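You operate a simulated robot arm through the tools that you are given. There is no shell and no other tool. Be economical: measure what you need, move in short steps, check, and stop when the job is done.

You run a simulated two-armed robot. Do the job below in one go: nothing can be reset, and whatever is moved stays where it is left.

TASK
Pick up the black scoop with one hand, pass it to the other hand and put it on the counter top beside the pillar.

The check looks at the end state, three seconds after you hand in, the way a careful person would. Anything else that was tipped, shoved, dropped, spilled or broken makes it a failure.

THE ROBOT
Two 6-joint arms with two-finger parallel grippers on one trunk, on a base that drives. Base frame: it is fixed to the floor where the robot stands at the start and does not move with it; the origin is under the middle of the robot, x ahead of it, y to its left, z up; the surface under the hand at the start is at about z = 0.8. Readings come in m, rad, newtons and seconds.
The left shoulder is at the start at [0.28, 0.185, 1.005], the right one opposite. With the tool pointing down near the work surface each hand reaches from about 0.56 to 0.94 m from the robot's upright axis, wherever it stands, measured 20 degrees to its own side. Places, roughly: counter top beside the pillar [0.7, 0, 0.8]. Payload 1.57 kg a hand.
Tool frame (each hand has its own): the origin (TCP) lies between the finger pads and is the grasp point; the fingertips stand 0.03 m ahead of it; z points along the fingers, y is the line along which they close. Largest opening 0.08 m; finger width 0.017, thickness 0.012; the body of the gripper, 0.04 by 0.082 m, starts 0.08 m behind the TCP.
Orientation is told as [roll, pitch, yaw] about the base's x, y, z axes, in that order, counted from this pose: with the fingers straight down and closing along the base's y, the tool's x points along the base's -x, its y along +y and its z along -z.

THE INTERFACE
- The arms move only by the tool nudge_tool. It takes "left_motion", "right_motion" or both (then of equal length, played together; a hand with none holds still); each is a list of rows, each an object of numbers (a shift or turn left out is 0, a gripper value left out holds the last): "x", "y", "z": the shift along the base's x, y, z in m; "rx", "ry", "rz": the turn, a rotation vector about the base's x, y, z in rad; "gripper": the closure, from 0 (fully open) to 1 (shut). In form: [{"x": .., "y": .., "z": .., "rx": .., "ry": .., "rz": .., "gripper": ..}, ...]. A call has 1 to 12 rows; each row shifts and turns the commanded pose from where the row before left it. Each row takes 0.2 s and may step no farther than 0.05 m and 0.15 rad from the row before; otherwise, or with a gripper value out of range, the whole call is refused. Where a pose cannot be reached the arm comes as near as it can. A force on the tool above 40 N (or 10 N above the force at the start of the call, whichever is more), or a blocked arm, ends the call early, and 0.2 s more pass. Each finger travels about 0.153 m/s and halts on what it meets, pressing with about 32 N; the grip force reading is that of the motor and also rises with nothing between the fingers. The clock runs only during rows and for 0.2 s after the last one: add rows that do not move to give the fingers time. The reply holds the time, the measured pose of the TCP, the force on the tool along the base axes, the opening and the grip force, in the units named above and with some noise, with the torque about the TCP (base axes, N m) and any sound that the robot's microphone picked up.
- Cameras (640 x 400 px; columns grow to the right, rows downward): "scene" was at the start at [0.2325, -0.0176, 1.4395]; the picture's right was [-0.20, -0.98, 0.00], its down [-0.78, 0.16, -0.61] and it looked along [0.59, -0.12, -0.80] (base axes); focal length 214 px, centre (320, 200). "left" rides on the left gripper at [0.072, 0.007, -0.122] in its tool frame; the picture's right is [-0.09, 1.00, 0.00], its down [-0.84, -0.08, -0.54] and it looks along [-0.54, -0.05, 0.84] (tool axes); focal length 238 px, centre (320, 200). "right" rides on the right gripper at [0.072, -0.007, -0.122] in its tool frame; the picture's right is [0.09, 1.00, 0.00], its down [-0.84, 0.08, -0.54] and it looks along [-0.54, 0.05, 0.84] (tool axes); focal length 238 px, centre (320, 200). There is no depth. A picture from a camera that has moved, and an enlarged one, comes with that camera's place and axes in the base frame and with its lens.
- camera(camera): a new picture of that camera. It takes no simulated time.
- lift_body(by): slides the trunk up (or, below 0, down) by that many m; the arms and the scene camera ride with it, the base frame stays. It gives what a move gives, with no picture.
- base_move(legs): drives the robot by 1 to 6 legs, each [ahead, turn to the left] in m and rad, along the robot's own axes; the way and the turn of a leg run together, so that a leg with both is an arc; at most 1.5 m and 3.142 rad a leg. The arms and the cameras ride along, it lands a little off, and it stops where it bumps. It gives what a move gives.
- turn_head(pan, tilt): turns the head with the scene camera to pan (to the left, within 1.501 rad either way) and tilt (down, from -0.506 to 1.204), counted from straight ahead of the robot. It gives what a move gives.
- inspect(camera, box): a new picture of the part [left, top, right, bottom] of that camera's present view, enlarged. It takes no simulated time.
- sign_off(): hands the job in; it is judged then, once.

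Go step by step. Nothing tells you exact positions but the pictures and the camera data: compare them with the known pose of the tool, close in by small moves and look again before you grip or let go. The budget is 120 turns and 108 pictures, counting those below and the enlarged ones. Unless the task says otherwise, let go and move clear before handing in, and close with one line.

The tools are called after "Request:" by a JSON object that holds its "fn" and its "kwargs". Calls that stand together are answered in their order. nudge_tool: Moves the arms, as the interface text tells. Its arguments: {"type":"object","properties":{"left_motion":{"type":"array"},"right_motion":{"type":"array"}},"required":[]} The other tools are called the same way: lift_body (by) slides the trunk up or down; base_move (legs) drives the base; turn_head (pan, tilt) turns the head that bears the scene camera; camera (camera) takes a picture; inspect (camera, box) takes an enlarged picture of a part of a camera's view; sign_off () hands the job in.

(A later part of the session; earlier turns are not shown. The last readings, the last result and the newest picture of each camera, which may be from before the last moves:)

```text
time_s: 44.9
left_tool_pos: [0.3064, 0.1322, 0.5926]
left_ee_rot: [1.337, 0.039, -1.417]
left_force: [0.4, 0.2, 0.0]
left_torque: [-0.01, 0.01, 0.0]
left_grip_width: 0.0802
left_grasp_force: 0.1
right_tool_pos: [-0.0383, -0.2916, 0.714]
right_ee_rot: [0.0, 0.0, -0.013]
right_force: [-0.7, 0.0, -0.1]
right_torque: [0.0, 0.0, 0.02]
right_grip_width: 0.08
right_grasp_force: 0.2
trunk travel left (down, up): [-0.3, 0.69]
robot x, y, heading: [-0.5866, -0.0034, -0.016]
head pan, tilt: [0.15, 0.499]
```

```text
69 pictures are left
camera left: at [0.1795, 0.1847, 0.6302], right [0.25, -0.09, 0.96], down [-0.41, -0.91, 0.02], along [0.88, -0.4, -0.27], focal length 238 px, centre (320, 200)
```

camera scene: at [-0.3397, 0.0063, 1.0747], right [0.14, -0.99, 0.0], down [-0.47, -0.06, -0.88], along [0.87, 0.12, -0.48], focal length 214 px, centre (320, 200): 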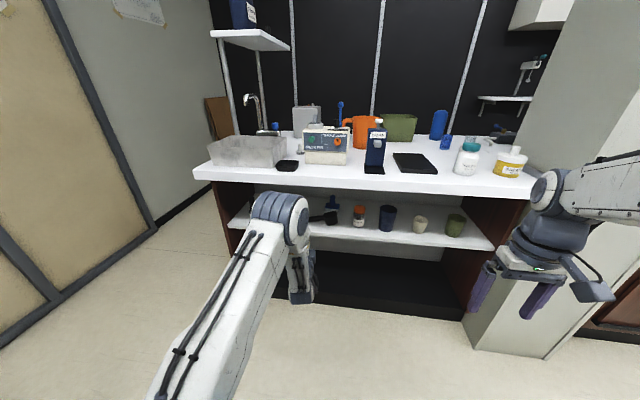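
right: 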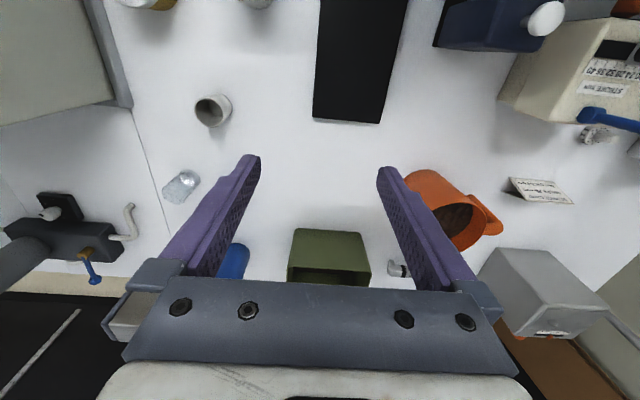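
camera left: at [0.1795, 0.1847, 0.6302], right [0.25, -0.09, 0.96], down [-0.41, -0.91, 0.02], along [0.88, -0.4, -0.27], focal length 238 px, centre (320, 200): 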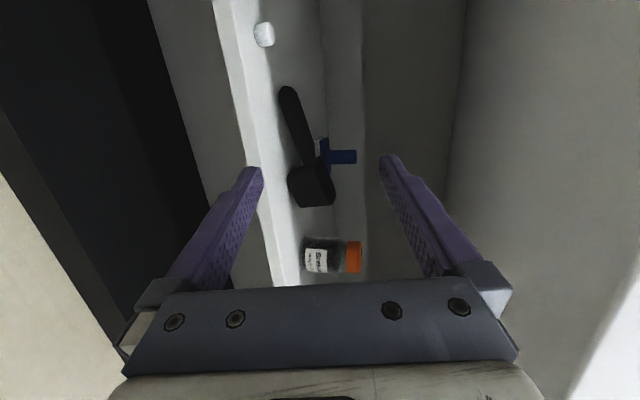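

Cross-checking with the wrist camera: the shelf is nearer z≈0.507, front edge x≈0.395, handle centre about [0.47, 0.12, 0.533]. I'll half-close the gripper, flatten the pitch to ~0.15 and move in front of the handle just above the shelf.

Request:
{"fn": "nudge_tool", "kwargs": {"left_motion": [{"ry": -0.045, "y": -0.007, "gripper": 0.5, "x": 0.03}, {"ry": -0.04, "y": -0.007, "x": 0.03, "z": -0.01}, {"x": 0.025, "z": -0.01}, {"z": -0.01}, {}]}}

Request:
{"fn": "camera", "kwargs": {"camera": "left"}}

Request:
{"fn": "inspect", "kwargs": {"camera": "left", "box": [220, 60, 420, 200]}}

Request:
{"fn": "inspect", "kwargs": {"camera": "scene", "box": [260, 170, 380, 270]}}

```text
time_s: 46.1
left_tool_pos: [0.3911, 0.1161, 0.5631]
left_ee_rot: [1.422, 0.025, -1.416]
left_force: [0.2, 1.4, 0.5]
left_torque: [0.02, -0.02, 0.02]
left_grip_width: 0.04
left_grasp_force: 0.0
right_tool_pos: [-0.0383, -0.2927, 0.7151]
right_ee_rot: [0.0, 0.0, -0.015]
right_force: [0.1, -0.7, -0.2]
right_torque: [0.01, 0.0, -0.01]
right_grip_width: 0.0801
right_grasp_force: 0.0
trunk travel left (down, up): [-0.3, 0.69]
robot x, y, heading: [-0.5904, 0.0017, -0.013]
head pan, tilt: [0.15, 0.499]
```

```text
68 pictures are left
camera left: at [0.2605, 0.1699, 0.5893], right [0.17, -0.09, 0.98], down [-0.41, -0.91, -0.02], along [0.9, -0.4, -0.19], focal length 238 px, centre (320, 200)
```

left: 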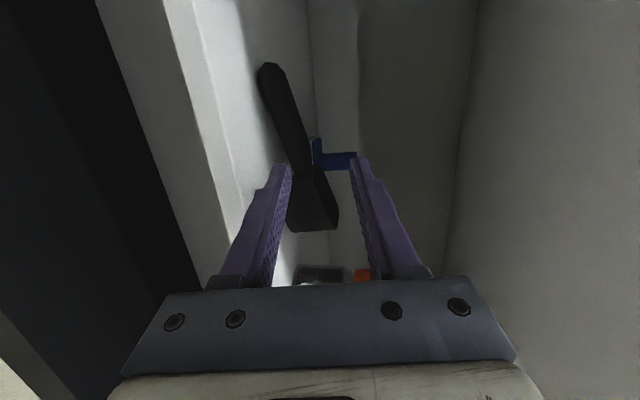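

```text
2.86 times, centred on (320, 130) of left
camera zoom: at [0.2605, 0.1699, 0.5893], right [0.17, -0.09, 0.98], down [-0.41, -0.91, -0.02], along [0.9, -0.4, -0.19], focal length 681 px, centre (320, 400)
```

zoom: 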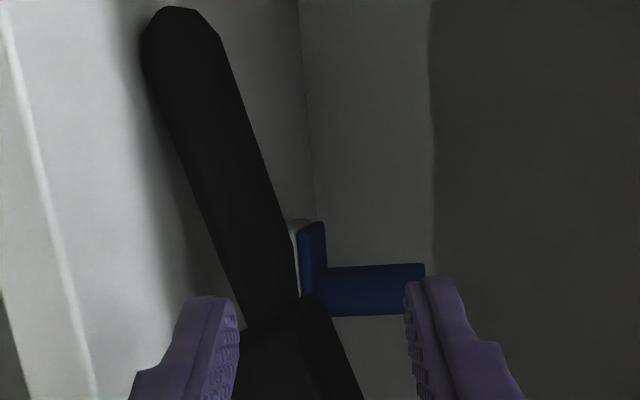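

```text
4.00 times, centred on (320, 220) of scene
camera zoom: at [-0.3397, 0.0063, 1.0747], right [0.14, -0.99, 0.0], down [-0.47, -0.06, -0.88], along [0.87, 0.12, -0.48], focal length 858 px, centre (320, 120)
```

zoom: 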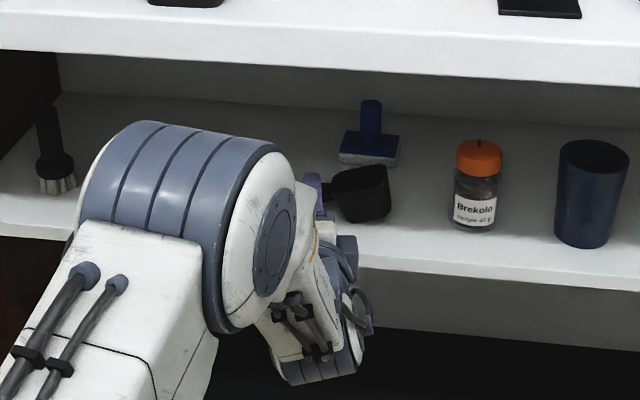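

The handle centre at y≈0.115 is at about [0.47, z 0.532], bottom ≈0.523. I'll lower until the lower finger nearly touches the shelf, in front of the handle.

Request:
{"fn": "nudge_tool", "kwargs": {"left_motion": [{"z": -0.008, "y": 0.002}, {"z": -0.006}, {}, {}]}}

Request:
{"fn": "inspect", "kwargs": {"camera": "left", "box": [220, 60, 420, 200]}}

```text
time_s: 47.1
left_tool_pos: [0.3906, 0.1198, 0.5486]
left_ee_rot: [1.421, 0.023, -1.414]
left_force: [-0.2, 0.3, -0.3]
left_torque: [0.02, -0.01, -0.06]
left_grip_width: 0.0402
left_grasp_force: 0.1
right_tool_pos: [-0.0379, -0.2923, 0.7153]
right_ee_rot: [0.002, 0.0, -0.013]
right_force: [0.0, 0.1, 0.4]
right_torque: [-0.02, -0.02, 0.0]
right_grip_width: 0.0799
right_grasp_force: 0.0
trunk travel left (down, up): [-0.3, 0.69]
robot x, y, heading: [-0.5883, -0.0023, -0.018]
head pan, tilt: [0.15, 0.499]
```

```text
2.86 times, centred on (320, 130) of left
camera zoom: at [0.2609, 0.1719, 0.5753], right [0.17, -0.09, 0.98], down [-0.41, -0.91, -0.02], along [0.9, -0.4, -0.19], focal length 681 px, centre (320, 400)
```

zoom: 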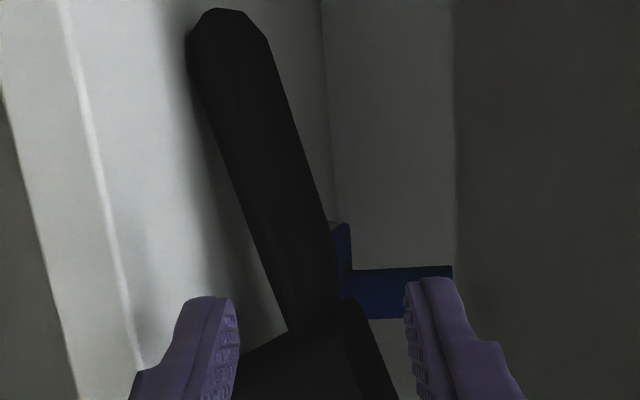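

Request:
{"fn": "nudge_tool", "kwargs": {"left_motion": [{"z": -0.002}, {"z": -0.002}, {}, {}]}}

```text
time_s: 48.1
left_tool_pos: [0.3915, 0.1206, 0.5442]
left_ee_rot: [1.418, 0.024, -1.414]
left_force: [-0.5, 0.7, -1.0]
left_torque: [0.0, 0.0, 0.01]
left_grip_width: 0.0402
left_grasp_force: 0.1
right_tool_pos: [-0.0388, -0.2934, 0.7149]
right_ee_rot: [0.0, 0.001, -0.012]
right_force: [0.3, -0.2, -0.4]
right_torque: [0.03, 0.02, 0.0]
right_grip_width: 0.08
right_grasp_force: 0.1
trunk travel left (down, up): [-0.3, 0.69]
robot x, y, heading: [-0.594, -0.0012, -0.015]
head pan, tilt: [0.15, 0.499]
```

No contact yet. One more small probe down to find the shelf.

Request:
{"fn": "nudge_tool", "kwargs": {"left_motion": [{"z": -0.002}, {}, {}]}}

Request:
{"fn": "inspect", "kwargs": {"camera": "left", "box": [220, 60, 420, 200]}}

```text
time_s: 48.9
left_tool_pos: [0.3908, 0.1198, 0.5431]
left_ee_rot: [1.418, 0.024, -1.416]
left_force: [0.1, -0.3, 0.1]
left_torque: [-0.03, 0.02, 0.02]
left_grip_width: 0.0396
left_grasp_force: 0.0
right_tool_pos: [-0.0374, -0.2926, 0.7142]
right_ee_rot: [0.0, 0.0, -0.012]
right_force: [0.4, 0.4, -0.5]
right_torque: [0.01, 0.0, 0.02]
right_grip_width: 0.0799
right_grasp_force: 0.1
trunk travel left (down, up): [-0.3, 0.69]
robot x, y, heading: [-0.5897, -0.0016, -0.009]
head pan, tilt: [0.15, 0.499]
```

```text
2.86 times, centred on (320, 130) of left
camera zoom: at [0.2615, 0.1722, 0.5691], right [0.17, -0.09, 0.98], down [-0.41, -0.91, -0.02], along [0.9, -0.4, -0.19], focal length 681 px, centre (320, 400)
```

zoom: 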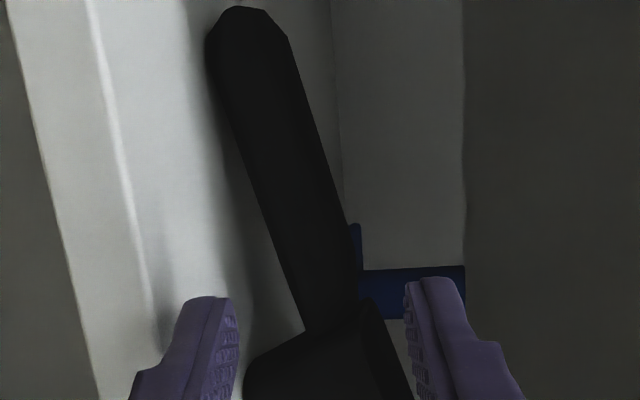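

Still clear of the shelf. Advancing gently so the lower finger slides under the handle.

Request:
{"fn": "nudge_tool", "kwargs": {"left_motion": [{"x": 0.01}, {"x": 0.01}, {"x": 0.01}, {"x": 0.01}, {}]}}

Request:
{"fn": "inspect", "kwargs": {"camera": "left", "box": [220, 60, 420, 260]}}

```text
time_s: 50.1
left_tool_pos: [0.4321, 0.1193, 0.542]
left_ee_rot: [1.42, 0.026, -1.414]
left_force: [-0.4, 1.1, 0.9]
left_torque: [0.03, -0.03, -0.01]
left_grip_width: 0.0399
left_grasp_force: 0.0
right_tool_pos: [-0.0381, -0.2918, 0.7138]
right_ee_rot: [-0.001, -0.001, -0.015]
right_force: [0.4, 0.1, -0.5]
right_torque: [0.01, 0.02, 0.03]
right_grip_width: 0.0799
right_grasp_force: 0.0
trunk travel left (down, up): [-0.3, 0.69]
robot x, y, heading: [-0.5879, 0.0028, -0.019]
head pan, tilt: [0.15, 0.499]
```

```text
2.00 times, centred on (320, 160) of left
camera zoom: at [0.302, 0.1715, 0.5692], right [0.17, -0.09, 0.98], down [-0.41, -0.91, -0.02], along [0.9, -0.4, -0.19], focal length 477 px, centre (320, 280)
```

zoom: 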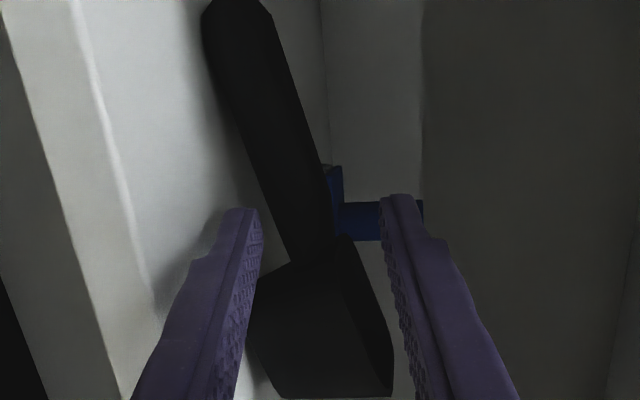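

Request:
{"fn": "nudge_tool", "kwargs": {"left_motion": [{"x": 0.01, "y": 0.004}, {"x": 0.01}, {"x": 0.01}, {"x": 0.005}, {}]}}

Request:
{"fn": "inspect", "kwargs": {"camera": "left", "box": [220, 60, 420, 260]}}

Request:
{"fn": "inspect", "kwargs": {"camera": "scene", "box": [260, 170, 380, 270]}}

```text
time_s: 51.3
left_tool_pos: [0.4668, 0.1238, 0.5433]
left_ee_rot: [1.42, 0.026, -1.415]
left_force: [0.1, 0.7, 0.1]
left_torque: [0.0, 0.0, 0.0]
left_grip_width: 0.0402
left_grasp_force: 0.3
right_tool_pos: [-0.0391, -0.2925, 0.7147]
right_ee_rot: [-0.001, 0.002, -0.013]
right_force: [-0.2, -0.4, -0.4]
right_torque: [0.01, 0.01, -0.04]
right_grip_width: 0.08
right_grasp_force: 0.1
trunk travel left (down, up): [-0.3, 0.69]
robot x, y, heading: [-0.588, -0.0017, -0.017]
head pan, tilt: [0.15, 0.499]
```

```text
2.00 times, centred on (320, 160) of left
camera zoom: at [0.3365, 0.1764, 0.5693], right [0.17, -0.09, 0.98], down [-0.41, -0.91, -0.02], along [0.9, -0.4, -0.19], focal length 477 px, centre (320, 280)
```

zoom: 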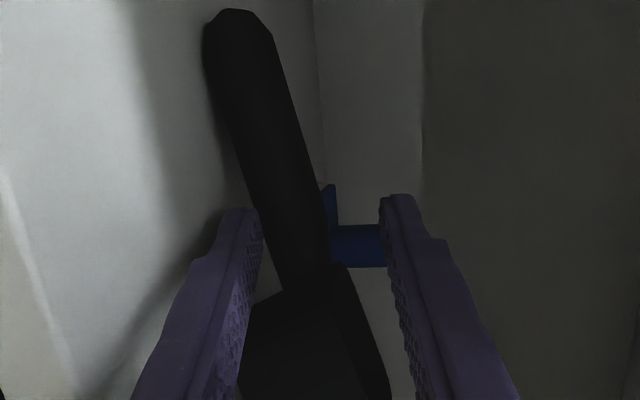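

```text
4.00 times, centred on (320, 220) of scene
camera zoom: at [-0.3397, 0.0063, 1.0747], right [0.14, -0.99, 0.0], down [-0.47, -0.06, -0.88], along [0.87, 0.12, -0.48], focal length 858 px, centre (320, 120)
```

zoom: 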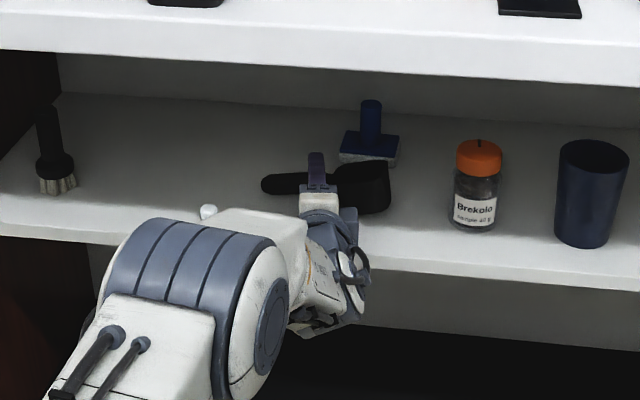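

The handle appears to sit between the fingers. Closing.

Request:
{"fn": "nudge_tool", "kwargs": {"left_motion": [{"gripper": 0.7}, {"gripper": 0.85}, {"gripper": 1.0}, {}, {}]}}

Request:
{"fn": "inspect", "kwargs": {"camera": "left", "box": [220, 60, 420, 260]}}

Request:
{"fn": "inspect", "kwargs": {"camera": "scene", "box": [260, 170, 380, 270]}}

```text
time_s: 52.5
left_tool_pos: [0.468, 0.123, 0.5427]
left_ee_rot: [1.419, 0.023, -1.416]
left_force: [0.0, -1.0, 0.0]
left_torque: [-0.04, 0.0, -0.04]
left_grip_width: 0.0001
left_grasp_force: 21.4
right_tool_pos: [-0.0387, -0.2936, 0.716]
right_ee_rot: [0.0, -0.001, -0.013]
right_force: [-0.6, 0.5, 0.0]
right_torque: [0.0, 0.02, 0.02]
right_grip_width: 0.0799
right_grasp_force: 0.1
trunk travel left (down, up): [-0.3, 0.69]
robot x, y, heading: [-0.5896, 0.0002, -0.015]
head pan, tilt: [0.15, 0.499]
```

```text
2.00 times, centred on (320, 160) of left
camera zoom: at [0.3365, 0.1763, 0.5695], right [0.17, -0.09, 0.98], down [-0.41, -0.91, -0.02], along [0.9, -0.4, -0.19], focal length 477 px, centre (320, 280)
```

zoom: 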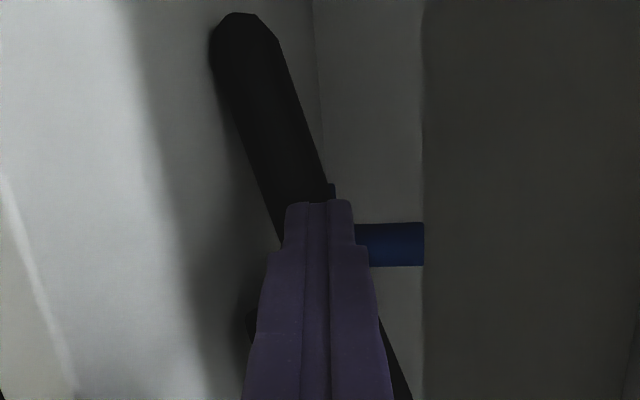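

```text
4.00 times, centred on (320, 220) of scene
camera zoom: at [-0.3397, 0.0063, 1.0748], right [0.14, -0.99, 0.0], down [-0.47, -0.06, -0.88], along [0.87, 0.12, -0.48], focal length 858 px, centre (320, 120)
```

zoom: 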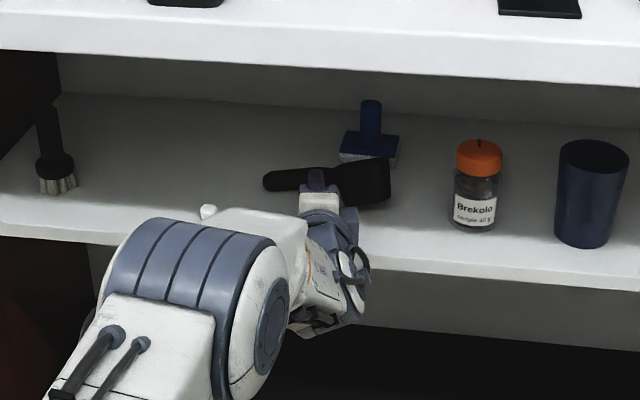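

The fingers closed just short of the handle, so it's farther in (x≈0.505) and a little lower. I'll back off, reopen, probe down to the shelf, then go in deeper.

Request:
{"fn": "nudge_tool", "kwargs": {"left_motion": [{"x": -0.02}, {"x": -0.02}, {"gripper": 0.45}, {"z": -0.002}, {"z": -0.002}, {}, {}]}}

Request:
{"fn": "inspect", "kwargs": {"camera": "left", "box": [220, 60, 420, 260]}}

```text
time_s: 54.1
left_tool_pos: [0.4277, 0.1249, 0.5392]
left_ee_rot: [1.419, 0.023, -1.415]
left_force: [0.5, 0.3, 0.5]
left_torque: [0.02, -0.04, 0.0]
left_grip_width: 0.044
left_grasp_force: 0.1
right_tool_pos: [-0.0387, -0.2929, 0.7143]
right_ee_rot: [0.0, -0.001, -0.014]
right_force: [0.3, 1.2, -0.3]
right_torque: [-0.02, 0.01, -0.01]
right_grip_width: 0.0801
right_grasp_force: 0.1
trunk travel left (down, up): [-0.3, 0.69]
robot x, y, heading: [-0.588, -0.0007, -0.016]
head pan, tilt: [0.15, 0.499]
```

```text
2.00 times, centred on (320, 160) of left
camera zoom: at [0.2964, 0.1766, 0.5656], right [0.17, -0.09, 0.98], down [-0.41, -0.91, -0.02], along [0.9, -0.4, -0.19], focal length 477 px, centre (320, 280)
```

zoom: 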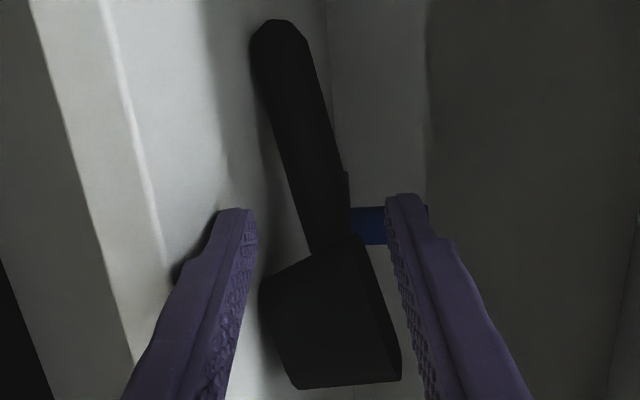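

Request:
{"fn": "nudge_tool", "kwargs": {"left_motion": [{"z": -0.002}, {"z": -0.002}, {}]}}

```text
time_s: 54.9
left_tool_pos: [0.4272, 0.1232, 0.5361]
left_ee_rot: [1.421, 0.024, -1.415]
left_force: [-2.5, -1.4, 4.7]
left_torque: [-0.03, -0.04, -0.07]
left_grip_width: 0.04
left_grasp_force: 0.1
right_tool_pos: [-0.0388, -0.2919, 0.7156]
right_ee_rot: [0.0, 0.0, -0.014]
right_force: [-0.2, 0.3, -0.1]
right_torque: [0.02, 0.01, -0.02]
right_grip_width: 0.08
right_grasp_force: 0.2
trunk travel left (down, up): [-0.3, 0.69]
robot x, y, heading: [-0.5856, -0.0019, -0.021]
head pan, tilt: [0.15, 0.499]
```

Shelf contact: surface z≈0.499. Rising 1 mm and going in deeper.

Request:
{"fn": "nudge_tool", "kwargs": {"left_motion": [{"z": 0.002}, {"x": 0.015}, {"x": 0.015}, {"x": 0.015}, {"x": 0.01}, {"x": 0.01}, {}]}}

Request:
{"fn": "inspect", "kwargs": {"camera": "left", "box": [220, 60, 420, 260]}}

Request:
{"fn": "inspect", "kwargs": {"camera": "scene", "box": [260, 170, 380, 270]}}

```text
time_s: 56.5
left_tool_pos: [0.491, 0.1242, 0.5361]
left_ee_rot: [1.421, 0.024, -1.414]
left_force: [-2.9, -0.5, 3.8]
left_torque: [-0.04, -0.02, -0.03]
left_grip_width: 0.0406
left_grasp_force: 0.0
right_tool_pos: [-0.0372, -0.292, 0.7154]
right_ee_rot: [-0.001, 0.001, -0.014]
right_force: [0.0, -0.3, -0.4]
right_torque: [-0.03, -0.01, 0.02]
right_grip_width: 0.0798
right_grasp_force: 0.0
trunk travel left (down, up): [-0.3, 0.69]
robot x, y, heading: [-0.5897, -0.0005, -0.014]
head pan, tilt: [0.15, 0.499]
```

```text
2.00 times, centred on (320, 160) of left
camera zoom: at [0.3614, 0.1767, 0.5626], right [0.17, -0.09, 0.98], down [-0.41, -0.91, -0.02], along [0.9, -0.4, -0.19], focal length 477 px, centre (320, 280)
```

zoom: 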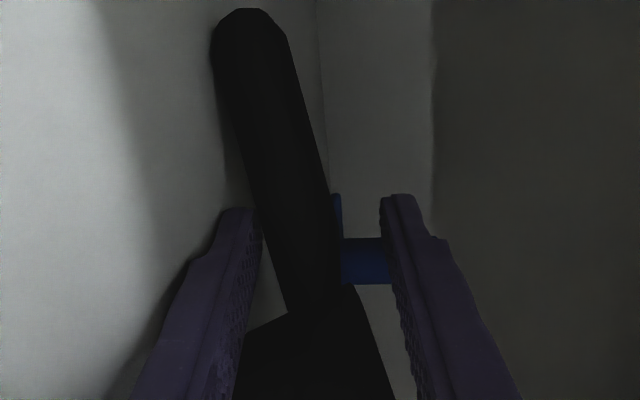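

```text
4.00 times, centred on (320, 220) of scene
camera zoom: at [-0.3399, 0.0062, 1.0748], right [0.14, -0.99, 0.0], down [-0.47, -0.06, -0.88], along [0.87, 0.12, -0.48], focal length 858 px, centre (320, 120)
```

zoom: 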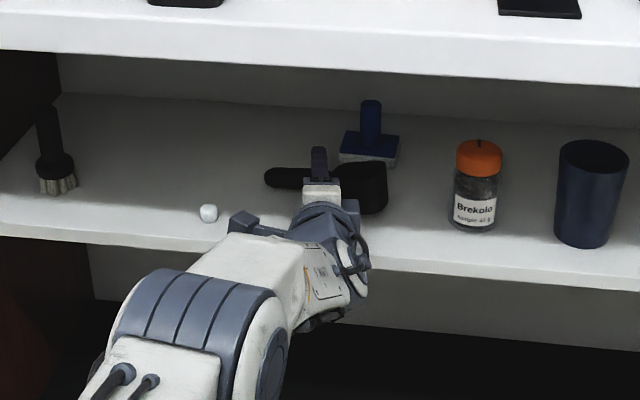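

By size change and the revised shelf height, the handle centre is around x≈0.52. Advancing 2.5 cm more, riding just over the shelf.

Request:
{"fn": "nudge_tool", "kwargs": {"left_motion": [{"z": 0.002}, {"x": 0.01}, {"x": 0.01}, {"x": 0.007}, {}]}}

Request:
{"fn": "inspect", "kwargs": {"camera": "left", "box": [220, 60, 420, 260]}}

Request:
{"fn": "inspect", "kwargs": {"camera": "scene", "box": [290, 180, 370, 240]}}

```text
time_s: 57.7
left_tool_pos: [0.5161, 0.1225, 0.5391]
left_ee_rot: [1.419, 0.023, -1.416]
left_force: [-0.3, 0.3, -1.4]
left_torque: [-0.02, -0.04, -0.02]
left_grip_width: 0.0445
left_grasp_force: 0.0
left hand out of reach, approached as far as the arm can: row 4
right_tool_pos: [-0.0385, -0.2935, 0.7153]
right_ee_rot: [0.0, 0.001, -0.013]
right_force: [-0.3, 0.4, -0.9]
right_torque: [-0.03, -0.01, 0.04]
right_grip_width: 0.0798
right_grasp_force: 0.1
trunk travel left (down, up): [-0.3, 0.69]
robot x, y, heading: [-0.5879, -0.0031, -0.013]
head pan, tilt: [0.15, 0.499]
```

```text
2.00 times, centred on (320, 160) of left
camera zoom: at [0.3854, 0.174, 0.566], right [0.17, -0.09, 0.98], down [-0.41, -0.91, -0.01], along [0.9, -0.4, -0.19], focal length 477 px, centre (320, 280)
```

zoom: 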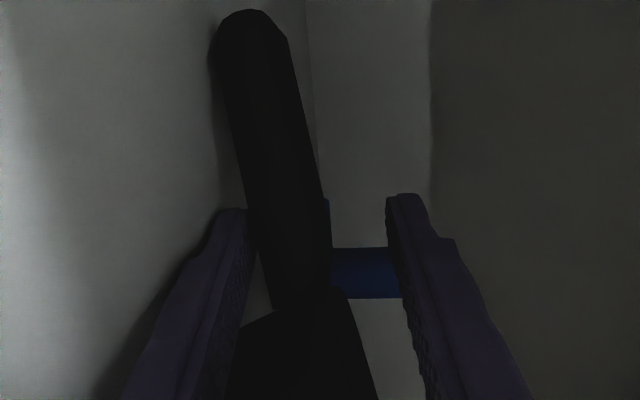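

```text
6.67 times, centred on (330, 210) of scene
camera zoom: at [-0.3397, 0.0063, 1.0747], right [0.14, -0.99, 0.0], down [-0.47, -0.06, -0.88], along [0.87, 0.12, -0.48], focal length 1430 px, centre (253, 133)
```

zoom: 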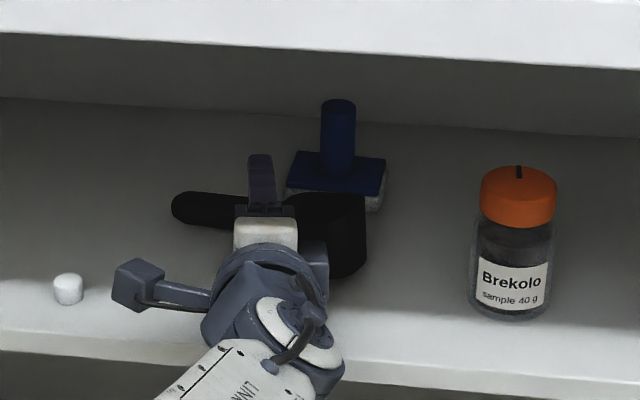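

The lower finger is wedging against the handle and pushing the scoop slightly back, and the reach limit is close. I'll retract, lower the trunk, come nearer, and use a steeper (≈45° down) pinch with one finger behind and one in front of the handle.

Request:
{"fn": "nudge_tool", "kwargs": {"left_motion": [{"x": -0.03, "z": 0.002}, {"x": -0.04}, {"x": -0.04}, {"x": -0.04}, {"x": -0.04}, {"x": -0.04}, {"x": -0.04}, {}]}}

Request:
{"fn": "inspect", "kwargs": {"camera": "scene", "box": [280, 170, 380, 240]}}

Request:
{"fn": "lift_body", "kwargs": {"by": -0.2}}

Request:
{"fn": "camera", "kwargs": {"camera": "scene"}}

```text
time_s: 59.5
left_tool_pos: [0.2452, 0.1218, 0.5436]
left_ee_rot: [1.42, 0.025, -1.415]
left_force: [-0.3, -0.5, -0.2]
left_torque: [-0.02, 0.0, -0.03]
left_grip_width: 0.044
left_grasp_force: 0.2
right_tool_pos: [-0.0385, -0.2927, 0.7166]
right_ee_rot: [0.0, 0.0, -0.016]
right_force: [-0.2, 1.0, -0.4]
right_torque: [-0.04, 0.0, 0.0]
right_grip_width: 0.0802
right_grasp_force: 0.0
trunk travel left (down, up): [-0.3, 0.69]
robot x, y, heading: [-0.5871, -0.0026, -0.013]
head pan, tilt: [0.15, 0.499]
```

```text
5.71 times, centred on (330, 205) of scene
camera zoom: at [-0.3397, 0.0063, 1.0748], right [0.14, -0.99, 0.0], down [-0.47, -0.06, -0.88], along [0.87, 0.12, -0.48], focal length 1226 px, centre (263, 171)
```

zoom: 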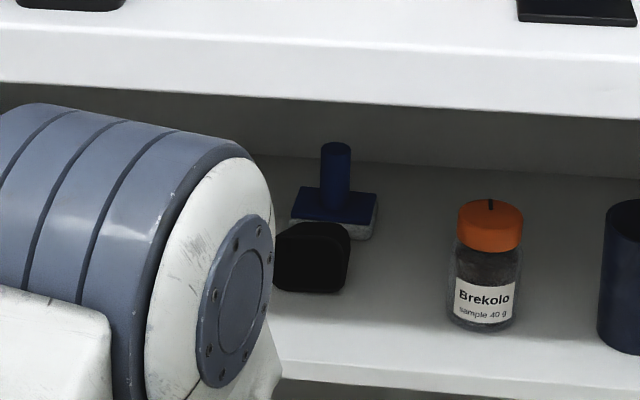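

```text
time_s: 61.7
left_tool_pos: [0.2453, 0.1201, 0.343]
left_ee_rot: [1.421, 0.025, -1.415]
left_force: [0.0, 0.0, 0.4]
left_torque: [0.02, -0.01, -0.02]
left_grip_width: 0.0438
left_grasp_force: 0.0
right_tool_pos: [-0.0386, -0.2921, 0.5148]
right_ee_rot: [0.0, 0.0, -0.015]
right_force: [-0.2, 0.3, 0.2]
right_torque: [-0.01, -0.03, 0.01]
right_grip_width: 0.0798
right_grasp_force: 0.0
trunk travel left (down, up): [-0.1, 0.89]
robot x, y, heading: [-0.5922, -0.0031, -0.019]
head pan, tilt: [0.15, 0.499]
```

```text
52 pictures are left
camera scene: at [-0.3397, 0.0063, 0.8748], right [0.14, -0.99, 0.0], down [-0.47, -0.06, -0.88], along [0.87, 0.12, -0.48], focal length 214 px, centre (320, 200)
```

scene: 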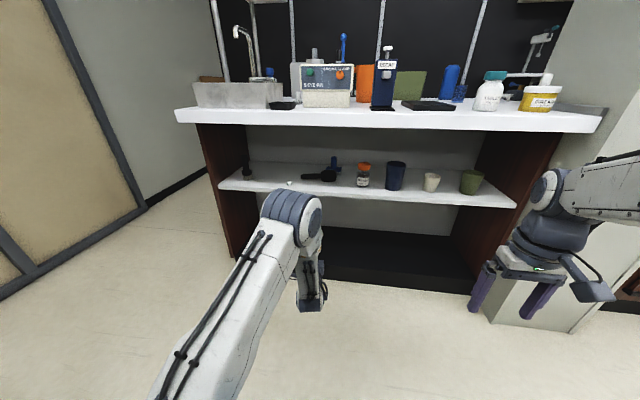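

Request:
{"fn": "inspect", "kwargs": {"camera": "scene", "box": [280, 150, 380, 210]}}

```text
6.40 times, centred on (330, 180) of scene
camera zoom: at [-0.3397, 0.0063, 0.8748], right [0.14, -0.99, 0.0], down [-0.47, -0.06, -0.88], along [0.87, 0.12, -0.48], focal length 1373 px, centre (256, 328)
```

zoom: 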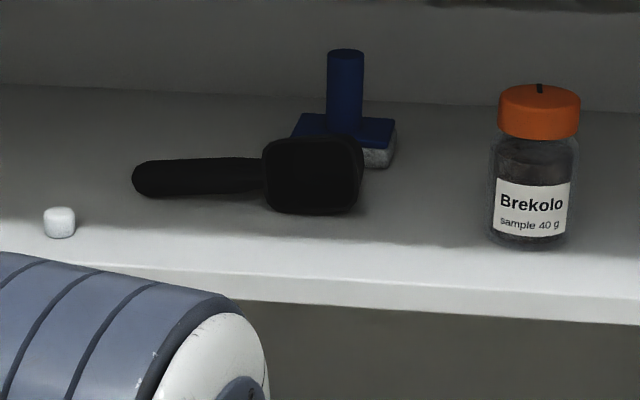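

Now the scoop appears to have rolled so the bowl's opening faces the robot: a vertical pinch of the bowl's top wall (one finger inside the bowl, one above) would work well. I'll raise the hand, drive 0.1 m closer, and look with the wrist camera.

Request:
{"fn": "nudge_tool", "kwargs": {"left_motion": [{"z": 0.045}, {"z": 0.045}, {"z": 0.045}, {"z": 0.045}, {"z": 0.03}, {}]}}

Request:
{"fn": "base_move", "kwargs": {"legs": [[0.09, 0]]}}

Request:
{"fn": "nudge_tool", "kwargs": {"left_motion": [{"y": -0.02}, {"y": -0.015}, {}]}}

Request:
{"fn": "camera", "kwargs": {"camera": "left"}}

Request:
{"fn": "camera", "kwargs": {"camera": "scene"}}

```text
time_s: 63.1
left_tool_pos: [0.2446, 0.1211, 0.5528]
left_ee_rot: [1.42, 0.025, -1.415]
left_force: [0.0, -0.5, 0.2]
left_torque: [0.03, -0.03, -0.03]
left_grip_width: 0.044
left_grasp_force: 0.0
right_tool_pos: [-0.0391, -0.2936, 0.5152]
right_ee_rot: [-0.001, 0.001, -0.015]
right_force: [0.0, -0.5, 1.0]
right_torque: [-0.04, 0.0, 0.01]
right_grip_width: 0.0799
right_grasp_force: 0.1
trunk travel left (down, up): [-0.1, 0.89]
robot x, y, heading: [-0.5933, -0.0041, -0.015]
head pan, tilt: [0.15, 0.499]
```

```text
time_s: 64.2
left_tool_pos: [0.3369, 0.119, 0.5514]
left_ee_rot: [1.419, 0.024, -1.414]
left_force: [0.3, -0.4, -0.3]
left_torque: [0.01, 0.01, 0.01]
left_grip_width: 0.0437
left_grasp_force: 0.0
right_tool_pos: [0.0512, -0.2943, 0.5152]
right_ee_rot: [0.0, -0.001, -0.016]
right_force: [0.5, 0.5, 0.1]
right_torque: [-0.01, 0.0, -0.01]
right_grip_width: 0.08
right_grasp_force: 0.0
trunk travel left (down, up): [-0.1, 0.89]
robot x, y, heading: [-0.4984, -0.0021, -0.015]
head pan, tilt: [0.15, 0.499]
```

```text
time_s: 65.0
left_tool_pos: [0.335, 0.0847, 0.5517]
left_ee_rot: [1.419, 0.023, -1.414]
left_force: [-0.4, 0.3, 0.4]
left_torque: [-0.01, -0.01, 0.0]
left_grip_width: 0.0442
left_grasp_force: 0.0
right_tool_pos: [0.0522, -0.2951, 0.515]
right_ee_rot: [0.0, 0.0, -0.015]
right_force: [0.2, -0.4, -0.3]
right_torque: [-0.01, -0.02, -0.01]
right_grip_width: 0.0799
right_grasp_force: 0.1
trunk travel left (down, up): [-0.1, 0.89]
robot x, y, heading: [-0.4968, -0.005, -0.017]
head pan, tilt: [0.15, 0.499]
```

```text
50 pictures are left
camera left: at [0.2052, 0.1363, 0.5786], right [0.17, -0.09, 0.98], down [-0.41, -0.91, -0.02], along [0.9, -0.4, -0.19], focal length 238 px, centre (320, 200)
```

left: 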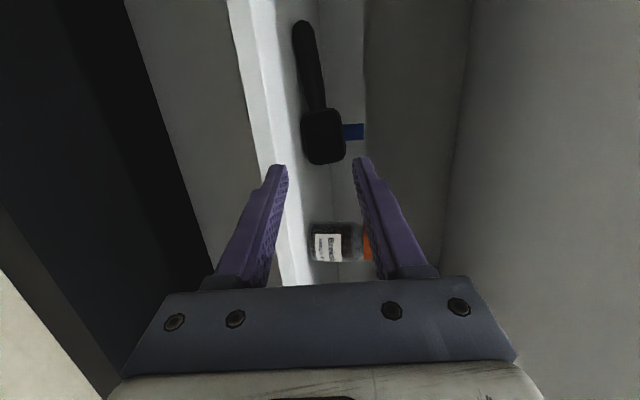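

```text
49 pictures are left
camera scene: at [-0.2492, 0.0049, 0.8748], right [0.14, -0.99, 0.0], down [-0.47, -0.06, -0.88], along [0.87, 0.12, -0.48], focal length 214 px, centre (320, 200)
```

scene: 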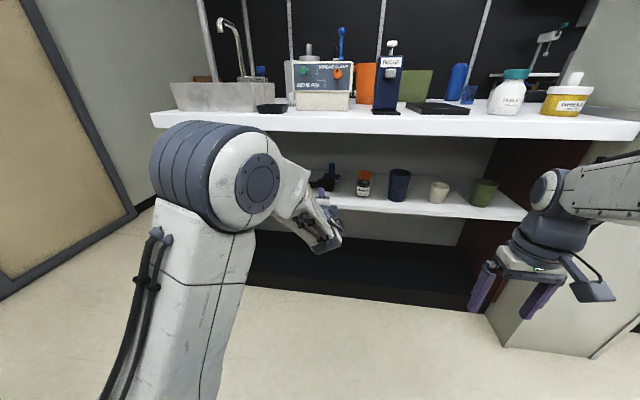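

Request:
{"fn": "inspect", "kwargs": {"camera": "left", "box": [260, 0, 400, 190]}}

```text
2.11 times, centred on (330, 95) of left
camera zoom: at [0.2052, 0.1363, 0.5786], right [0.17, -0.09, 0.98], down [-0.41, -0.91, -0.02], along [0.9, -0.4, -0.19], focal length 502 px, centre (299, 421)
```

zoom: 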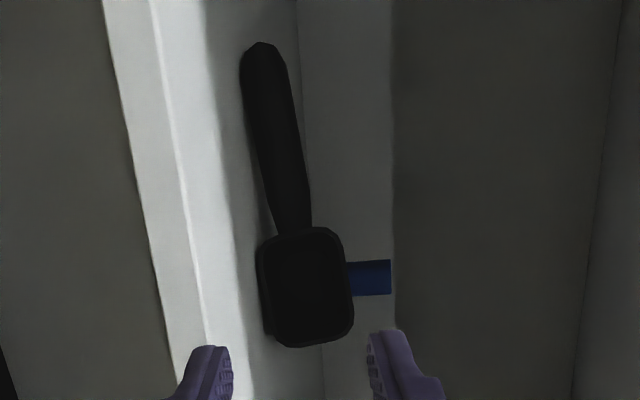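

Confirmed: the bowl's opening faces the robot, rim z 0.500–0.555, x≈0.507, y centre ≈0.088. I'll bring the fingers to straddle the top wall (TCP z≈0.553).

Request:
{"fn": "nudge_tool", "kwargs": {"left_motion": [{"x": 0.03, "y": 0.003}, {"x": 0.03}, {"x": 0.03}, {"x": 0.025}, {"x": 0.01}, {}]}}

Request:
{"fn": "inspect", "kwargs": {"camera": "left", "box": [220, 60, 420, 260]}}

```text
time_s: 66.4
left_tool_pos: [0.4591, 0.0867, 0.553]
left_ee_rot: [1.42, 0.023, -1.416]
left_force: [-0.5, 1.3, 0.1]
left_torque: [0.01, 0.02, -0.03]
left_grip_width: 0.0439
left_grasp_force: 0.1
right_tool_pos: [0.0513, -0.2937, 0.5151]
right_ee_rot: [0.001, 0.0, -0.015]
right_force: [-0.2, 0.4, -0.2]
right_torque: [-0.02, -0.01, 0.01]
right_grip_width: 0.0797
right_grasp_force: 0.0
trunk travel left (down, up): [-0.1, 0.89]
robot x, y, heading: [-0.4969, 0.0003, -0.017]
head pan, tilt: [0.15, 0.499]
```

```text
2.00 times, centred on (320, 160) of left
camera zoom: at [0.3303, 0.1394, 0.579], right [0.17, -0.09, 0.98], down [-0.41, -0.91, -0.02], along [0.9, -0.4, -0.19], focal length 477 px, centre (320, 280)
```

zoom: 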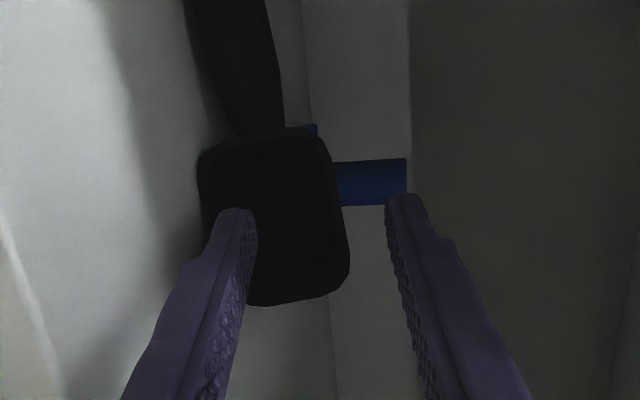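

Aligned: the lower finger faces the opening, the upper is above the rim. Advancing 3.5 cm.

Request:
{"fn": "nudge_tool", "kwargs": {"left_motion": [{"x": 0.012}, {"x": 0.012}, {"x": 0.01}, {}]}}

Request:
{"fn": "inspect", "kwargs": {"camera": "left", "box": [220, 60, 420, 260]}}

```text
time_s: 67.4
left_tool_pos: [0.4944, 0.0865, 0.5513]
left_ee_rot: [1.419, 0.025, -1.415]
left_force: [0.8, 0.1, 0.0]
left_torque: [-0.02, 0.01, 0.0]
left_grip_width: 0.0437
left_grasp_force: 0.1
right_tool_pos: [0.0515, -0.2936, 0.5144]
right_ee_rot: [-0.001, 0.001, -0.016]
right_force: [0.3, -0.9, 0.3]
right_torque: [0.02, -0.02, -0.03]
right_grip_width: 0.08
right_grasp_force: 0.1
trunk travel left (down, up): [-0.1, 0.89]
robot x, y, heading: [-0.4987, -0.0059, -0.015]
head pan, tilt: [0.15, 0.499]
```

```text
2.00 times, centred on (320, 160) of left
camera zoom: at [0.3648, 0.1397, 0.5788], right [0.17, -0.09, 0.98], down [-0.41, -0.91, -0.02], along [0.9, -0.4, -0.19], focal length 477 px, centre (320, 280)
```

zoom: 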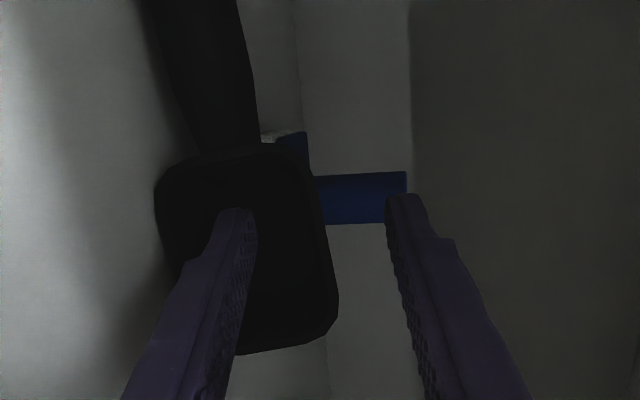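

By the growth rate the rim is still ~2.5 cm beyond the tips. Advancing further in small steps.

Request:
{"fn": "nudge_tool", "kwargs": {"left_motion": [{"x": 0.012}, {"x": 0.012}, {"x": 0.01}, {}]}}

Request:
{"fn": "inspect", "kwargs": {"camera": "left", "box": [220, 60, 420, 260]}}

```text
time_s: 68.4
left_tool_pos: [0.5297, 0.0855, 0.5508]
left_ee_rot: [1.417, 0.024, -1.416]
left_force: [-0.1, -0.2, 0.3]
left_torque: [0.01, 0.01, 0.02]
left_grip_width: 0.0441
left_grasp_force: 0.1
right_tool_pos: [0.0518, -0.295, 0.5152]
right_ee_rot: [-0.001, -0.001, -0.014]
right_force: [0.3, 0.0, -0.4]
right_torque: [0.01, 0.06, 0.03]
right_grip_width: 0.0801
right_grasp_force: 0.1
trunk travel left (down, up): [-0.1, 0.89]
robot x, y, heading: [-0.4976, -0.0014, -0.016]
head pan, tilt: [0.15, 0.499]
```

```text
2.00 times, centred on (320, 160) of left
camera zoom: at [0.399, 0.1393, 0.5777], right [0.17, -0.09, 0.98], down [-0.41, -0.91, -0.02], along [0.9, -0.4, -0.19], focal length 477 px, centre (320, 280)
```

zoom: 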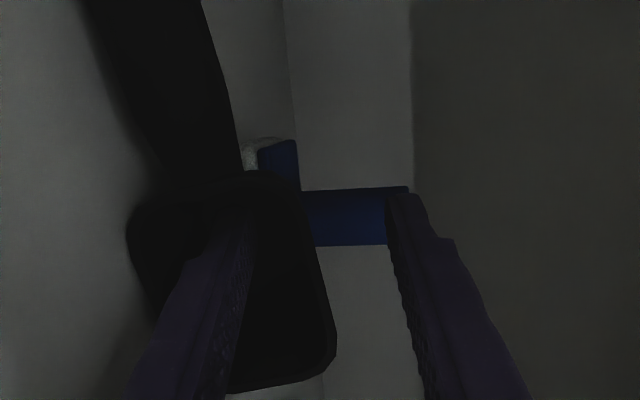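

Request:
{"fn": "nudge_tool", "kwargs": {"left_motion": [{"x": 0.008}, {"x": 0.008}, {"x": 0.004}, {}]}}

Request:
{"fn": "nudge_tool", "kwargs": {"left_motion": [{"gripper": 0.65}, {"gripper": 0.8}, {"gripper": 1.0}, {}, {}]}}

Request:
{"fn": "inspect", "kwargs": {"camera": "left", "box": [220, 60, 420, 260]}}

```text
time_s: 69.4
left_tool_pos: [0.5486, 0.0868, 0.5506]
left_ee_rot: [1.419, 0.026, -1.416]
left_force: [-0.1, 0.5, -0.2]
left_torque: [-0.01, -0.01, 0.02]
left_grip_width: 0.0441
left_grasp_force: 0.1
right_tool_pos: [0.0503, -0.2942, 0.5162]
right_ee_rot: [0.0, 0.0, -0.015]
right_force: [-0.5, 0.1, 0.2]
right_torque: [-0.03, -0.02, -0.01]
right_grip_width: 0.08
right_grasp_force: 0.1
trunk travel left (down, up): [-0.1, 0.89]
robot x, y, heading: [-0.5027, -0.002, -0.014]
head pan, tilt: [0.15, 0.499]
```

```text
time_s: 70.6
left_tool_pos: [0.5495, 0.0859, 0.5505]
left_ee_rot: [1.42, 0.024, -1.415]
left_force: [0.1, 0.1, -0.3]
left_torque: [-0.02, 0.03, 0.03]
left_grip_width: 0.0024
left_grasp_force: 23.7
right_tool_pos: [0.0519, -0.294, 0.5146]
right_ee_rot: [0.0, -0.001, -0.014]
right_force: [-0.5, 0.8, -0.3]
right_torque: [0.01, 0.01, 0.01]
right_grip_width: 0.0801
right_grasp_force: 0.0
trunk travel left (down, up): [-0.1, 0.89]
robot x, y, heading: [-0.4986, -0.004, -0.014]
head pan, tilt: [0.15, 0.499]
```

```text
2.00 times, centred on (320, 160) of left
camera zoom: at [0.4193, 0.1394, 0.5781], right [0.17, -0.09, 0.98], down [-0.41, -0.91, -0.02], along [0.9, -0.4, -0.19], focal length 477 px, centre (320, 280)
```

zoom: 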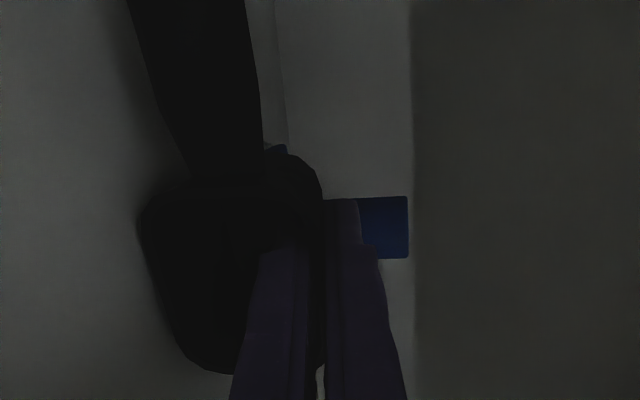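

The fingers hold a 2.4 mm wall: the bowl is gripped. Lifting gently.

Request:
{"fn": "nudge_tool", "kwargs": {"left_motion": [{"z": 0.005}, {"z": 0.008}, {"z": 0.01}, {"z": 0.01}, {}]}}

Request:
{"fn": "inspect", "kwargs": {"camera": "scene", "box": [270, 130, 390, 230]}}

```text
time_s: 71.8
left_tool_pos: [0.5498, 0.0866, 0.5846]
left_ee_rot: [1.419, 0.025, -1.417]
left_force: [-0.1, 0.6, -0.2]
left_torque: [-0.03, -0.01, 0.02]
left_grip_width: 0.0025
left_grasp_force: 24.1
right_tool_pos: [0.0523, -0.2934, 0.5143]
right_ee_rot: [-0.001, 0.0, -0.016]
right_force: [0.5, -0.2, -0.1]
right_torque: [0.0, 0.02, 0.04]
right_grip_width: 0.0799
right_grasp_force: 0.0
trunk travel left (down, up): [-0.1, 0.89]
robot x, y, heading: [-0.4984, -0.0012, -0.016]
head pan, tilt: [0.15, 0.499]
```

```text
4.00 times, centred on (330, 180) of scene
camera zoom: at [-0.2492, 0.0049, 0.8747], right [0.14, -0.99, 0.0], down [-0.47, -0.06, -0.88], along [0.87, 0.12, -0.48], focal length 858 px, centre (280, 280)
```

zoom: 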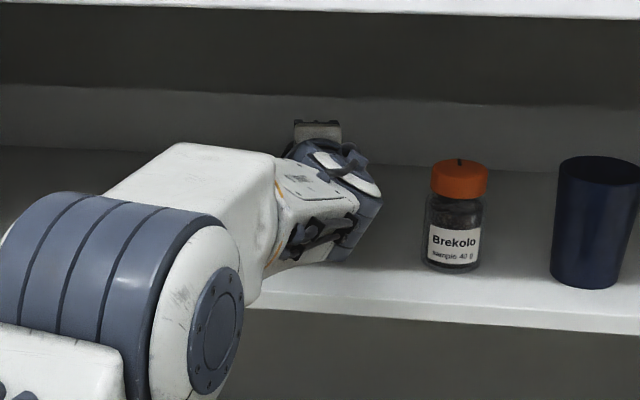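

Request:
{"fn": "nudge_tool", "kwargs": {"left_motion": [{"z": 0.015}, {"z": 0.015}, {"x": -0.03}, {"x": -0.04}, {"x": -0.04}, {"x": -0.04}, {"x": -0.04}, {"x": -0.04}, {"x": -0.04}, {}]}}

Request:
{"fn": "camera", "kwargs": {"camera": "left"}}

Request:
{"fn": "camera", "kwargs": {"camera": "scene"}}

```text
time_s: 74.0
left_tool_pos: [0.2782, 0.0856, 0.6136]
left_ee_rot: [1.418, 0.024, -1.416]
left_force: [0.2, 0.5, -1.7]
left_torque: [0.0, -0.02, 0.0]
left_grip_width: 0.0022
left_grasp_force: 23.8
right_tool_pos: [0.0527, -0.295, 0.5161]
right_ee_rot: [-0.001, 0.0, -0.016]
right_force: [-0.1, -0.3, 0.3]
right_torque: [-0.01, 0.02, 0.01]
right_grip_width: 0.0802
right_grasp_force: 0.1
trunk travel left (down, up): [-0.1, 0.89]
robot x, y, heading: [-0.4977, -0.0018, -0.02]
head pan, tilt: [0.15, 0.499]
```

```text
42 pictures are left
camera left: at [0.1483, 0.1383, 0.6399], right [0.17, -0.09, 0.98], down [-0.41, -0.91, -0.02], along [0.9, -0.4, -0.19], focal length 238 px, centre (320, 200)
```

left: 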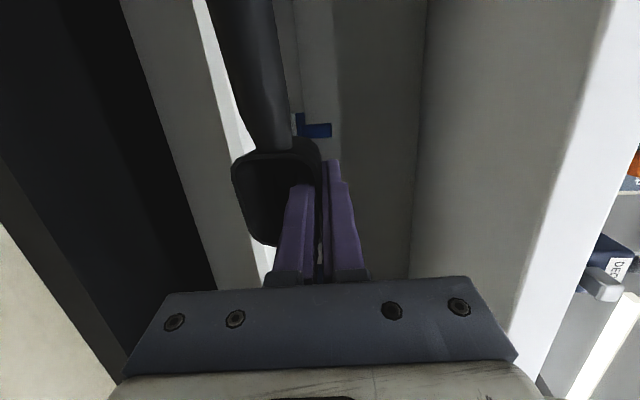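

```text
41 pictures are left
camera scene: at [-0.2492, 0.0049, 0.8747], right [0.14, -0.99, 0.0], down [-0.47, -0.06, -0.88], along [0.87, 0.12, -0.48], focal length 214 px, centre (320, 200)
```

scene: 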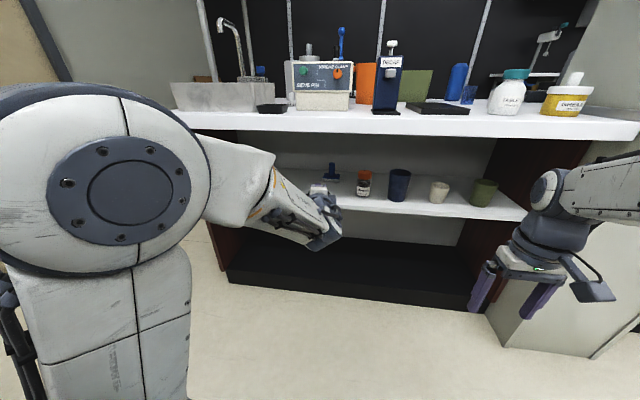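

The scoop is held by the bowl and out of the cabinet. Now I'll back away and raise the trunk to its original height for the hand-over in free air.

Request:
{"fn": "base_move", "kwargs": {"legs": [[-0.25, 0]]}}

Request:
{"fn": "lift_body", "kwargs": {"by": 0.4}}

Request:
{"fn": "lift_body", "kwargs": {"by": 0.2}}

Request:
{"fn": "nudge_tool", "kwargs": {"left_motion": [{"rx": -0.14}, {"rx": -0.14}, {"rx": -0.14}, {"rx": -0.14}, {"rx": -0.14}, {"rx": -0.14}, {"rx": -0.14}, {"rx": -0.14}, {"rx": -0.14}, {"rx": -0.14}, {"rx": -0.14}, {}]}}

```text
time_s: 75.8
left_tool_pos: [0.0313, 0.089, 0.613]
left_ee_rot: [1.419, 0.026, -1.415]
left_force: [0.5, 1.0, -0.8]
left_torque: [0.01, 0.01, 0.03]
left_grip_width: 0.0026
left_grasp_force: 23.2
right_tool_pos: [-0.195, -0.2907, 0.5152]
right_ee_rot: [0.001, -0.001, -0.015]
right_force: [0.0, -0.4, -0.6]
right_torque: [-0.01, 0.0, -0.01]
right_grip_width: 0.08
right_grasp_force: 0.0
trunk travel left (down, up): [-0.1, 0.89]
robot x, y, heading: [-0.7477, 0.0023, -0.017]
head pan, tilt: [0.15, 0.499]
```

```text
time_s: 79.6
left_tool_pos: [0.0322, 0.0892, 1.014]
left_ee_rot: [1.418, 0.024, -1.414]
left_force: [-0.3, -0.7, -0.4]
left_torque: [-0.06, 0.0, -0.01]
left_grip_width: 0.0026
left_grasp_force: 24.0
right_tool_pos: [-0.1957, -0.2906, 0.9158]
right_ee_rot: [0.001, -0.001, -0.014]
right_force: [0.4, -0.7, 0.8]
right_torque: [-0.01, 0.0, 0.03]
right_grip_width: 0.0802
right_grasp_force: 0.0
trunk travel left (down, up): [-0.5, 0.49]
robot x, y, heading: [-0.7479, 0.003, -0.014]
head pan, tilt: [0.15, 0.499]
```

```text
time_s: 81.8
left_tool_pos: [0.0321, 0.0896, 1.2131]
left_ee_rot: [1.42, 0.025, -1.415]
left_force: [0.0, 0.5, -0.4]
left_torque: [-0.03, 0.0, 0.01]
left_grip_width: 0.0026
left_grasp_force: 23.7
right_tool_pos: [-0.1953, -0.2897, 1.1148]
right_ee_rot: [0.0, 0.0, -0.014]
right_force: [0.9, -0.6, -0.6]
right_torque: [-0.04, 0.01, -0.02]
right_grip_width: 0.0801
right_grasp_force: 0.1
trunk travel left (down, up): [-0.7, 0.29]
robot x, y, heading: [-0.7491, -0.0025, -0.018]
head pan, tilt: [0.15, 0.499]
```

```text
time_s: 84.4
left_tool_pos: [0.025, 0.0657, 1.2202]
left_ee_rot: [0.19, -1.404, -0.334]
left_force: [-0.4, -1.3, -1.2]
left_torque: [0.06, -0.04, 0.02]
left_grip_width: 0.0025
left_grasp_force: 23.9
left hand out of reach, approached as far as the arm can: row 10, 11
right_tool_pos: [-0.1962, -0.2896, 1.1146]
right_ee_rot: [0.0, 0.001, -0.014]
right_force: [-0.1, -0.4, 0.9]
right_torque: [0.04, 0.01, 0.01]
right_grip_width: 0.0798
right_grasp_force: 0.1
trunk travel left (down, up): [-0.7, 0.29]
robot x, y, heading: [-0.7485, 0.0033, -0.011]
head pan, tilt: [0.15, 0.499]
```

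Request:
{"fn": "nudge_tool", "kwargs": {"left_motion": [{"ry": 0.14, "x": -0.01, "y": 0.005}, {"ry": 0.14, "x": -0.01, "y": 0.005}, {"ry": 0.14, "x": -0.01, "y": 0.005}, {"ry": 0.14, "x": -0.01, "y": 0.005}, {"ry": 0.14, "x": -0.01, "y": 0.005}, {"ry": 0.14, "x": -0.01, "y": 0.005}, {"ry": 0.14, "x": -0.01, "y": 0.005}, {"ry": 0.14, "x": -0.01}, {"ry": 0.14, "x": -0.01}, {"ry": 0.14}, {}]}}

Request:
{"fn": "camera", "kwargs": {"camera": "scene"}}

Request:
{"fn": "camera", "kwargs": {"camera": "left"}}

```text
time_s: 86.8
left_tool_pos: [-0.0384, 0.1116, 1.2199]
left_ee_rot: [-0.034, -0.31, -0.054]
left_force: [-0.5, -0.8, -0.3]
left_torque: [-0.01, -0.05, -0.02]
left_grip_width: 0.0022
left_grasp_force: 23.9
left hand out of reach, approached as far as the arm can: row 3, 4, 5
right_tool_pos: [-0.1944, -0.2903, 1.115]
right_ee_rot: [0.001, 0.0, -0.015]
right_force: [0.0, -1.0, 0.1]
right_torque: [-0.01, 0.04, -0.02]
right_grip_width: 0.0799
right_grasp_force: 0.1
trunk travel left (down, up): [-0.7, 0.29]
robot x, y, heading: [-0.7472, 0.0018, -0.016]
head pan, tilt: [0.15, 0.499]
```

```text
40 pictures are left
camera scene: at [-0.4965, 0.0086, 1.4747], right [0.14, -0.99, 0.0], down [-0.47, -0.06, -0.88], along [0.87, 0.12, -0.48], focal length 214 px, centre (320, 200)
```

scene: 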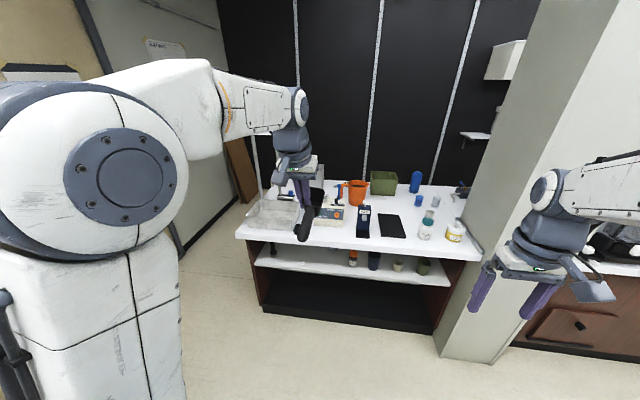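

```text
39 pictures are left
camera left: at [-0.1441, 0.1296, 1.3146], right [0.15, 0.99, 0.0], down [0.63, -0.09, 0.77], along [0.76, -0.12, -0.63], focal length 238 px, centre (320, 200)
```

left: 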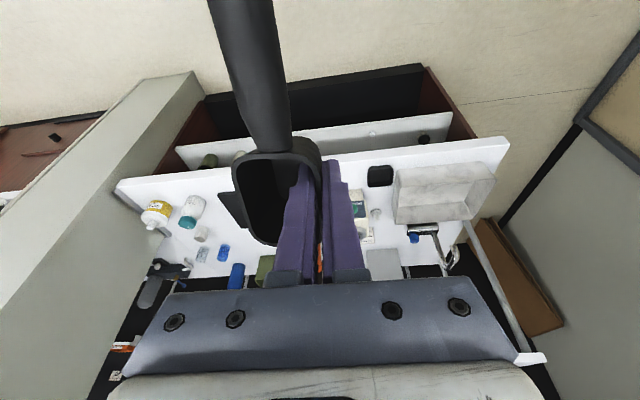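

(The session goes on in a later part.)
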